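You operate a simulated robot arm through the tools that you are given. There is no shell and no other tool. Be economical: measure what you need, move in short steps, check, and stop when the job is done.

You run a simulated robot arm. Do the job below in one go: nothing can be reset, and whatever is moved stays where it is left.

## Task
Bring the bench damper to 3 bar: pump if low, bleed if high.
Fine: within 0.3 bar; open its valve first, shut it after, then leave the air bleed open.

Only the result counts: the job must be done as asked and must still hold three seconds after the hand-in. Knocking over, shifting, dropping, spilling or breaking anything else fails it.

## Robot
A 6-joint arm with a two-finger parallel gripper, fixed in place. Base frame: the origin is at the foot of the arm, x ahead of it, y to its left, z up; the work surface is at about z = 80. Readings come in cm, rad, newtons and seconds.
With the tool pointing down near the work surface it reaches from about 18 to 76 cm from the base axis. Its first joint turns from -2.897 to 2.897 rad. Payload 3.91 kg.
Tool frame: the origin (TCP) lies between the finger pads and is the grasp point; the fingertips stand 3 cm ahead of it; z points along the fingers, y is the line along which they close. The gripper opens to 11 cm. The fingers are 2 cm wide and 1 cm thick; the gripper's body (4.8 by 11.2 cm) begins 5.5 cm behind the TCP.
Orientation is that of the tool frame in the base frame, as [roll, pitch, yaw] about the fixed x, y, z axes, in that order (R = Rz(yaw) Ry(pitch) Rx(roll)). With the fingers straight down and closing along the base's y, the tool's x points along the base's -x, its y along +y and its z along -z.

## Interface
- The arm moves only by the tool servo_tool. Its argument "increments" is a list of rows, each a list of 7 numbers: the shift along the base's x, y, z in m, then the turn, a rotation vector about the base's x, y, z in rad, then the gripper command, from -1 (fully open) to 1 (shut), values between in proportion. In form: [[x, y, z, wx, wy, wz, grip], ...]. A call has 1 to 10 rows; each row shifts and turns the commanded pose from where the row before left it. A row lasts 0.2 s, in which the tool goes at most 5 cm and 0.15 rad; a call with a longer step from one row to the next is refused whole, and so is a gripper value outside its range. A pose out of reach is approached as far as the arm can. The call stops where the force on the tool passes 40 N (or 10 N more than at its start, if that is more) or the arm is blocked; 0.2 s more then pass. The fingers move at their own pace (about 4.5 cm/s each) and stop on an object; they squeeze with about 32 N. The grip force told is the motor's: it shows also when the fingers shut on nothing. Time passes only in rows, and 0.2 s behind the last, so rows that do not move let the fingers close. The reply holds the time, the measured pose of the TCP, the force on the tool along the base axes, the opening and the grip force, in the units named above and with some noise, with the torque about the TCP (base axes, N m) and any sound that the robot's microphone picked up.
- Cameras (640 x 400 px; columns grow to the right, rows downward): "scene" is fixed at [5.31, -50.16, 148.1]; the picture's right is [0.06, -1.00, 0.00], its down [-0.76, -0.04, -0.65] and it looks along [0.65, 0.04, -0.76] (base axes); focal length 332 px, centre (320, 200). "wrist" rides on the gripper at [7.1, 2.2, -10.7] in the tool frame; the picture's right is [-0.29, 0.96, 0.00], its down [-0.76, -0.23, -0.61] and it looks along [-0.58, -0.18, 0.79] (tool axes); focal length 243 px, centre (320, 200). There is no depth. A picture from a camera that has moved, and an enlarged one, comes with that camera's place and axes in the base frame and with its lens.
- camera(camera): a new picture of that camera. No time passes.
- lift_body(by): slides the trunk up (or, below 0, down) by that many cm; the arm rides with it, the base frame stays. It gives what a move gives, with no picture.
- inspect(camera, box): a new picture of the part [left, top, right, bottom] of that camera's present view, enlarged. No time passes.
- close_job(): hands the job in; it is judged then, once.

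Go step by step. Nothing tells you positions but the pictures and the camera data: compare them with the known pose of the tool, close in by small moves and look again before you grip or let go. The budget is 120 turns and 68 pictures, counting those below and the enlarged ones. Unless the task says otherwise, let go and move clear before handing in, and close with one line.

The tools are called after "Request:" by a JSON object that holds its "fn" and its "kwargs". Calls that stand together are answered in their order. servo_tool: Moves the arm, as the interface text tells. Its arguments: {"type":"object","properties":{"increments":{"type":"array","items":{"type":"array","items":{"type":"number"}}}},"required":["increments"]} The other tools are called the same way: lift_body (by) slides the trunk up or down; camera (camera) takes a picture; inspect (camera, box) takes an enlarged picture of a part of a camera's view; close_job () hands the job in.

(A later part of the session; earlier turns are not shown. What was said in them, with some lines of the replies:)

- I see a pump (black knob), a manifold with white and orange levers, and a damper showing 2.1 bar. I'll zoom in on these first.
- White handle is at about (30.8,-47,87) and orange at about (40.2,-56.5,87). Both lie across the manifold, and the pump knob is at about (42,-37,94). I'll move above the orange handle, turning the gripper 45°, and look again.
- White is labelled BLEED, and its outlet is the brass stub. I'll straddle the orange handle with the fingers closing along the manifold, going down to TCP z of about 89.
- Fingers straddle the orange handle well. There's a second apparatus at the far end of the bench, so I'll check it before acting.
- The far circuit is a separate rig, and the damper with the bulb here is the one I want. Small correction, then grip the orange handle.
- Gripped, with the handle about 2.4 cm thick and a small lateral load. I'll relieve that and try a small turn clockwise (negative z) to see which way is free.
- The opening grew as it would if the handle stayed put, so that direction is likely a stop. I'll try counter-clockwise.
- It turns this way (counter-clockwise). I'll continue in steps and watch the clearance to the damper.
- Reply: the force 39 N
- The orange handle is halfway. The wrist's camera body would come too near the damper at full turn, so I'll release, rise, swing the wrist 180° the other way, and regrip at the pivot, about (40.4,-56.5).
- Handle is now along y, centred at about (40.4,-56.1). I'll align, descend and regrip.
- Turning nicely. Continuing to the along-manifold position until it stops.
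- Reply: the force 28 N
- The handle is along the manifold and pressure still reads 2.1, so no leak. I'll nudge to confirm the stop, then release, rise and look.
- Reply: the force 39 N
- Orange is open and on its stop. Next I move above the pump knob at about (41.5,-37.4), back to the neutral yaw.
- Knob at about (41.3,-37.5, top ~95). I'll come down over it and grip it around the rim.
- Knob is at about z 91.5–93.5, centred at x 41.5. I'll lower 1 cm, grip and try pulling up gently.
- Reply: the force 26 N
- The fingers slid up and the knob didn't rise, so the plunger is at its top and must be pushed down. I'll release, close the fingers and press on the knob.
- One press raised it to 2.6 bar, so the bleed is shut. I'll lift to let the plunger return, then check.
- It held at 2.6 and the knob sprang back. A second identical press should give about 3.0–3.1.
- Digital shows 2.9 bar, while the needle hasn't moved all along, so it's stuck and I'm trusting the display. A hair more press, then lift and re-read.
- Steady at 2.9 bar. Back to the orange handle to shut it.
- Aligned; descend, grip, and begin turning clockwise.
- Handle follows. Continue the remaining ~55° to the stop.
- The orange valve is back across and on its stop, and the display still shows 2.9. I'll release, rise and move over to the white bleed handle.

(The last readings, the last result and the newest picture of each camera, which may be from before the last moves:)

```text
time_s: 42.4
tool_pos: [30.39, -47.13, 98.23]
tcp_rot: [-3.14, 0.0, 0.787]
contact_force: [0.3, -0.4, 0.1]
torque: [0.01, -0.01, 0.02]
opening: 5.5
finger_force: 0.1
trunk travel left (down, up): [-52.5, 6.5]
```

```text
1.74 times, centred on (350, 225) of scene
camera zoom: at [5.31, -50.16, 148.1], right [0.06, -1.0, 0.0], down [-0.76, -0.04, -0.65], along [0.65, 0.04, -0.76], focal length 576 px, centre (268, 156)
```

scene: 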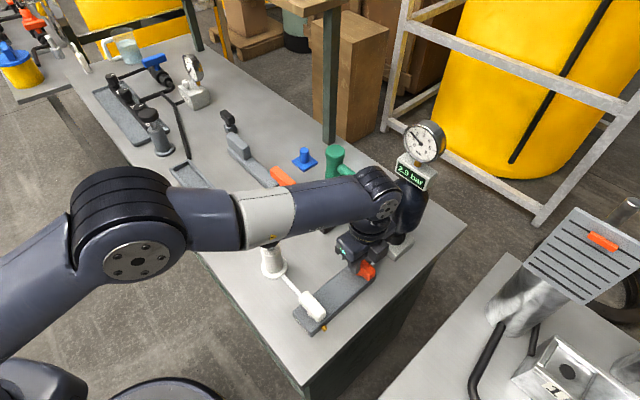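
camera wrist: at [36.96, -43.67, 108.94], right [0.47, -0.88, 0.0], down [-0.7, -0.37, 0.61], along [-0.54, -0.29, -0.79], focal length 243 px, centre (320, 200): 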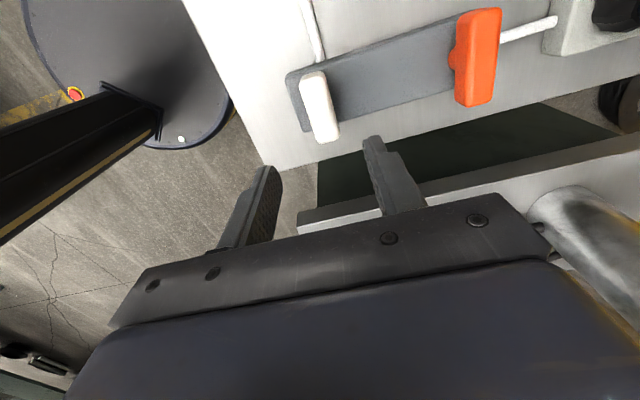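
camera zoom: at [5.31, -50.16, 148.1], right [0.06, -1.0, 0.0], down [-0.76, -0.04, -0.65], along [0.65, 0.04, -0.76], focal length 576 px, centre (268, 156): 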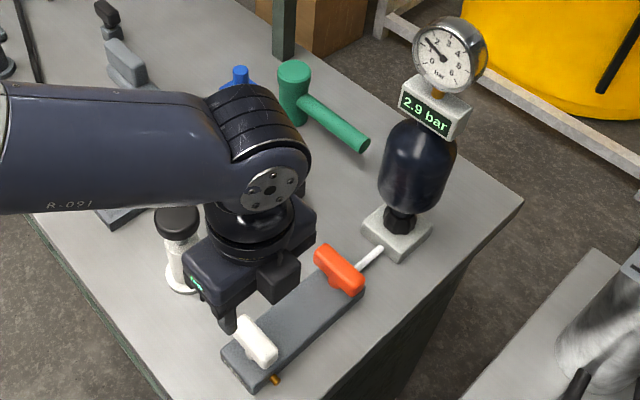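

White handle at about (30.9,-46.9), across the manifold. Descend, grip, and try counter-clockwise.

Request:
{"fn": "servo_tool", "kwargs": {"increments": [[0.004, 0.002, -0.03, 0, 0, 0, 0], [0, 0, -0.03, 0, 0, 0, 0], [0, 0, -0.025, 0, 0, 0, 0], [0, 0, -0.016, 0, 0, 0, 0], [0, 0, 0, 0, 0, 0, 0.5], [0, 0, 0, 0, 0, 0, 0.8], [0, 0, 0, 0, 0, 0, 0.8], [0, 0, 0, 0, 0, 0, 0.8]]}}

Request:
{"fn": "servo_tool", "kwargs": {"increments": [[0, 0, 0, 0, 0, 0.1, 0.8], [0, 0, 0, 0, 0, 0.1, 0.8]]}}

Request:
{"fn": "camera", "kwargs": {"camera": "wrist"}}

```text
time_s: 44.2
tool_pos: [31.05, -46.73, 88.02]
tcp_rot: [3.14, -0.002, 0.784]
contact_force: [-0.8, 0.0, -3.9]
torque: [-0.35, 0.05, -0.02]
opening: 2.4
finger_force: 44.6
trunk travel left (down, up): [-52.5, 6.5]
```

```text
time_s: 44.8
tool_pos: [31.03, -46.65, 87.91]
tcp_rot: [-3.139, -0.001, 0.987]
contact_force: [-5.1, 4.8, -7.0]
torque: [-1.1, 0.34, 0.03]
opening: 2.4
finger_force: 45.1
trunk travel left (down, up): [-52.5, 6.5]
```

```text
29 pictures are left
camera wrist: at [36.69, -42.07, 98.66], right [0.64, -0.77, 0.0], down [-0.61, -0.51, 0.61], along [-0.47, -0.39, -0.79], focal length 243 px, centre (320, 200)
```

wrist: 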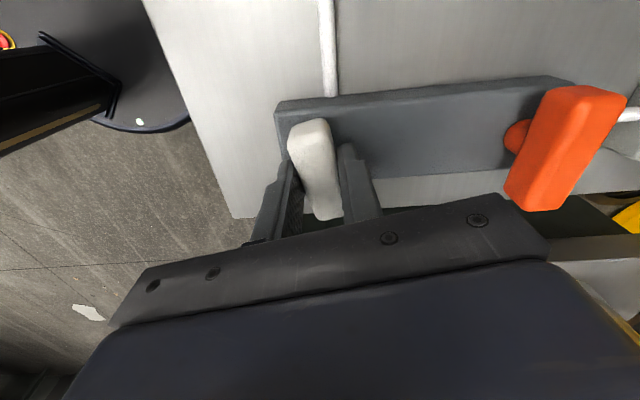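

It turns counter-clockwise. Continue to the along-manifold position and its stop.

Request:
{"fn": "servo_tool", "kwargs": {"increments": [[0, 0, 0, 0, 0, 0.12, 0.8], [0, 0, 0, 0, 0, 0.12, 0.8], [0, 0, 0, 0, 0, 0.12, 0.8], [0, 0, 0, 0, 0, 0.12, 0.8], [0, 0, 0, 0, 0, 0.12, 0.8]]}}

Request:
{"fn": "servo_tool", "kwargs": {"increments": [[0, 0, 0.001, 0, 0, 0.12, 0.8], [0, 0, 0, 0, 0, 0.12, 0.8], [0, 0, 0, 0, 0, 0.12, 0.8], [0, 0, 0, 0, 0, 0.12, 0.8], [0, 0, 0, 0, 0, 0.12, 0.8], [0, 0, 0, 0, 0, 0.12, 0.8], [0, 0, 0, 0, 0, 0.1, 0.8]]}}

Request:
{"fn": "camera", "kwargs": {"camera": "wrist"}}

```text
time_s: 46.0
tool_pos: [30.85, -46.75, 87.92]
tcp_rot: [-3.139, -0.002, 1.589]
contact_force: [-23.2, 13.2, -11.2]
torque: [-0.67, 0.3, -0.05]
opening: 2.38
finger_force: 45.3
trunk travel left (down, up): [-52.5, 6.5]
```

```text
time_s: 46.8
tool_pos: [30.67, -46.73, 87.94]
tcp_rot: [-3.138, -0.005, 1.928]
contact_force: [-12.2, -2.0, -3.0]
torque: [-0.99, -0.3, -0.03]
opening: 2.4
finger_force: 45.0
trunk travel left (down, up): [-52.5, 6.5]
stopped in row 4: the force on the tool passed its limit at 40 N (the readings are from after the stop); the commanded pose is now the measured one
```

```text
28 pictures are left
camera wrist: at [30.28, -39.4, 98.72], right [1.0, 0.06, -0.01], down [0.05, -0.8, 0.6], along [0.03, -0.6, -0.8], focal length 243 px, centre (320, 200)
```

wrist: 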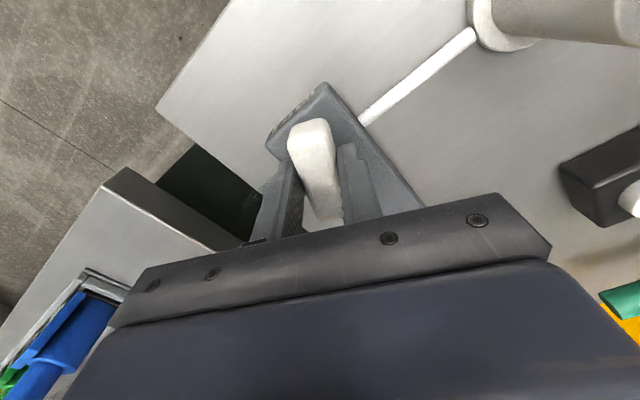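

Stopped by side load, because I'm gripping a bit off the pivot. I'll finish the last ~25° while following the arc.

Request:
{"fn": "servo_tool", "kwargs": {"increments": [[-0.002, -0.0005, 0, 0, 0, 0.1, 0.8], [-0.001, -0.0005, 0, 0, 0, 0.1, 0.8], [-0.001, -0.0005, 0, 0, 0, 0.1, 0.8], [-0.001, -0.0005, 0, 0, 0, 0.1, 0.8], [0, 0, 0, 0, 0, 0.1, 0.8]]}}

```text
time_s: 48.0
tool_pos: [30.56, -46.83, 88.04]
tcp_rot: [-3.14, -0.005, 2.43]
contact_force: [11.7, 5.4, -2.7]
torque: [-0.14, -0.79, -0.66]
opening: 2.54
finger_force: 27.0
trunk travel left (down, up): [-52.5, 6.5]
```

The hand is past 90° with the opening growing, so the handle is on its stop. Releasing, rising and checking.

Request:
{"fn": "servo_tool", "kwargs": {"increments": [[0, 0, 0, 0, 0, -0.07, 0.8], [0, 0, 0, 0, 0, 0, 0], [0, 0, 0, 0, 0, 0, 0], [0, 0, 0.04, 0, 0, 0, 0], [0, 0, 0.05, 0, 0, 0, 0], [0, 0, 0.05, 0, 0, 0, 0], [-0.04, 0.02, 0.03, 0, 0, 0, 0], [-0.04, 0.03, 0.0, 0, 0, 0, 0], [0, 0.04, 0.0, 0, 0, 0, 0], [0, 0, 0, 0, 0, 0, 0]]}}

Request:
{"fn": "camera", "kwargs": {"camera": "scene"}}

Request:
{"fn": "inspect", "kwargs": {"camera": "scene", "box": [270, 120, 450, 340]}}

```text
refused: row 7 steps farther than a row can; nothing moved
```

```text
27 pictures are left
```

scene: 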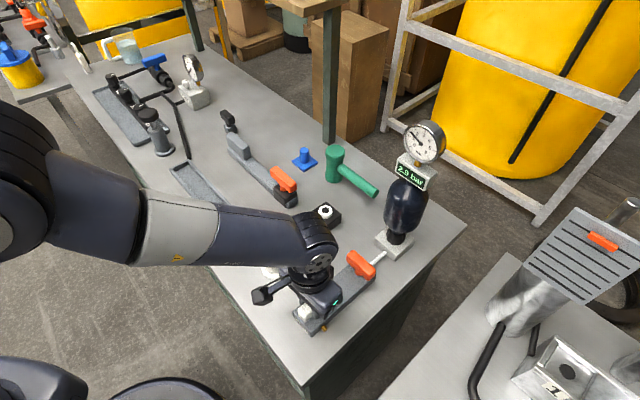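

```text
1.82 times, centred on (360, 230) of scene
camera zoom: at [5.31, -50.16, 148.1], right [0.06, -1.0, 0.0], down [-0.76, -0.04, -0.65], along [0.65, 0.04, -0.76], focal length 603 px, centre (247, 146)
```

zoom: 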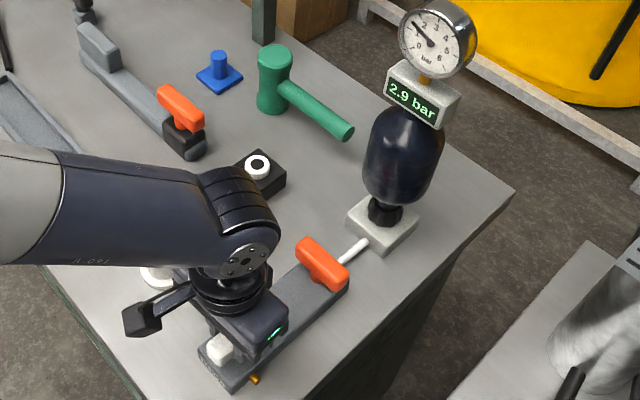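

Request:
{"fn": "servo_tool", "kwargs": {"increments": [[0, 0, 0, 0, 0, -0.07, 0.8], [0, 0, 0, 0, 0, 0, 0], [0, 0, 0, 0, 0, 0, 0], [0, 0, 0.04, 0, 0, 0, 0], [0, 0, 0.045, 0, 0, 0, 0], [0, 0, 0.045, 0, 0, 0, 0], [-0.02, 0.04, 0, 0, 0, 0, 0], [-0.02, 0.04, 0.0, 0, 0, 0, 0], [0, 0.045, 0.0, 0, 0, 0, 0], [0, 0.045, 0, 0, 0, 0, 0]]}}

Request:
{"fn": "camera", "kwargs": {"camera": "scene"}}

Request:
{"fn": "inspect", "kwargs": {"camera": "scene", "box": [270, 120, 450, 340]}}

```text
time_s: 50.2
tool_pos: [26.13, -29.82, 100.89]
tcp_rot: [-3.14, -0.006, 2.358]
contact_force: [-0.9, 0.0, 0.4]
torque: [0.03, 0.0, 0.01]
opening: 5.5
finger_force: 0.0
trunk travel left (down, up): [-52.5, 6.5]
```

```text
25 pictures are left
```

scene: 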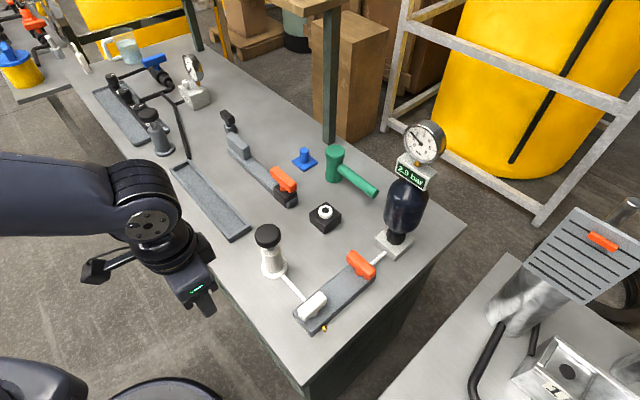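

```text
1.82 times, centred on (360, 230) of scene
camera zoom: at [5.31, -50.16, 148.1], right [0.06, -1.0, 0.0], down [-0.76, -0.04, -0.65], along [0.65, 0.04, -0.76], focal length 603 px, centre (247, 146)
```

zoom: 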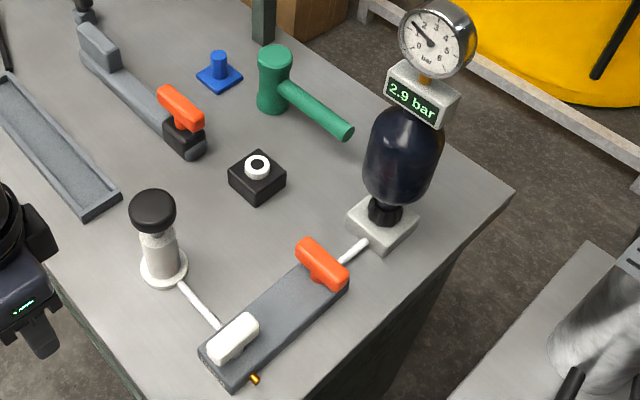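

Orange is across the manifold (shut), the white bleed is along it (open), and the damper holds at 2.9 bar. The arm is clear and nothing else has moved, so I'm handing in.

Request:
{"fn": "close_job", "kwargs": {}}

```text
The job is handed in.
```

The damper reads 2.9 bar on its digital display after two pump strokes, with its orange valve shut and the air bleed open; the dial needle never moved, so I took it as stuck.
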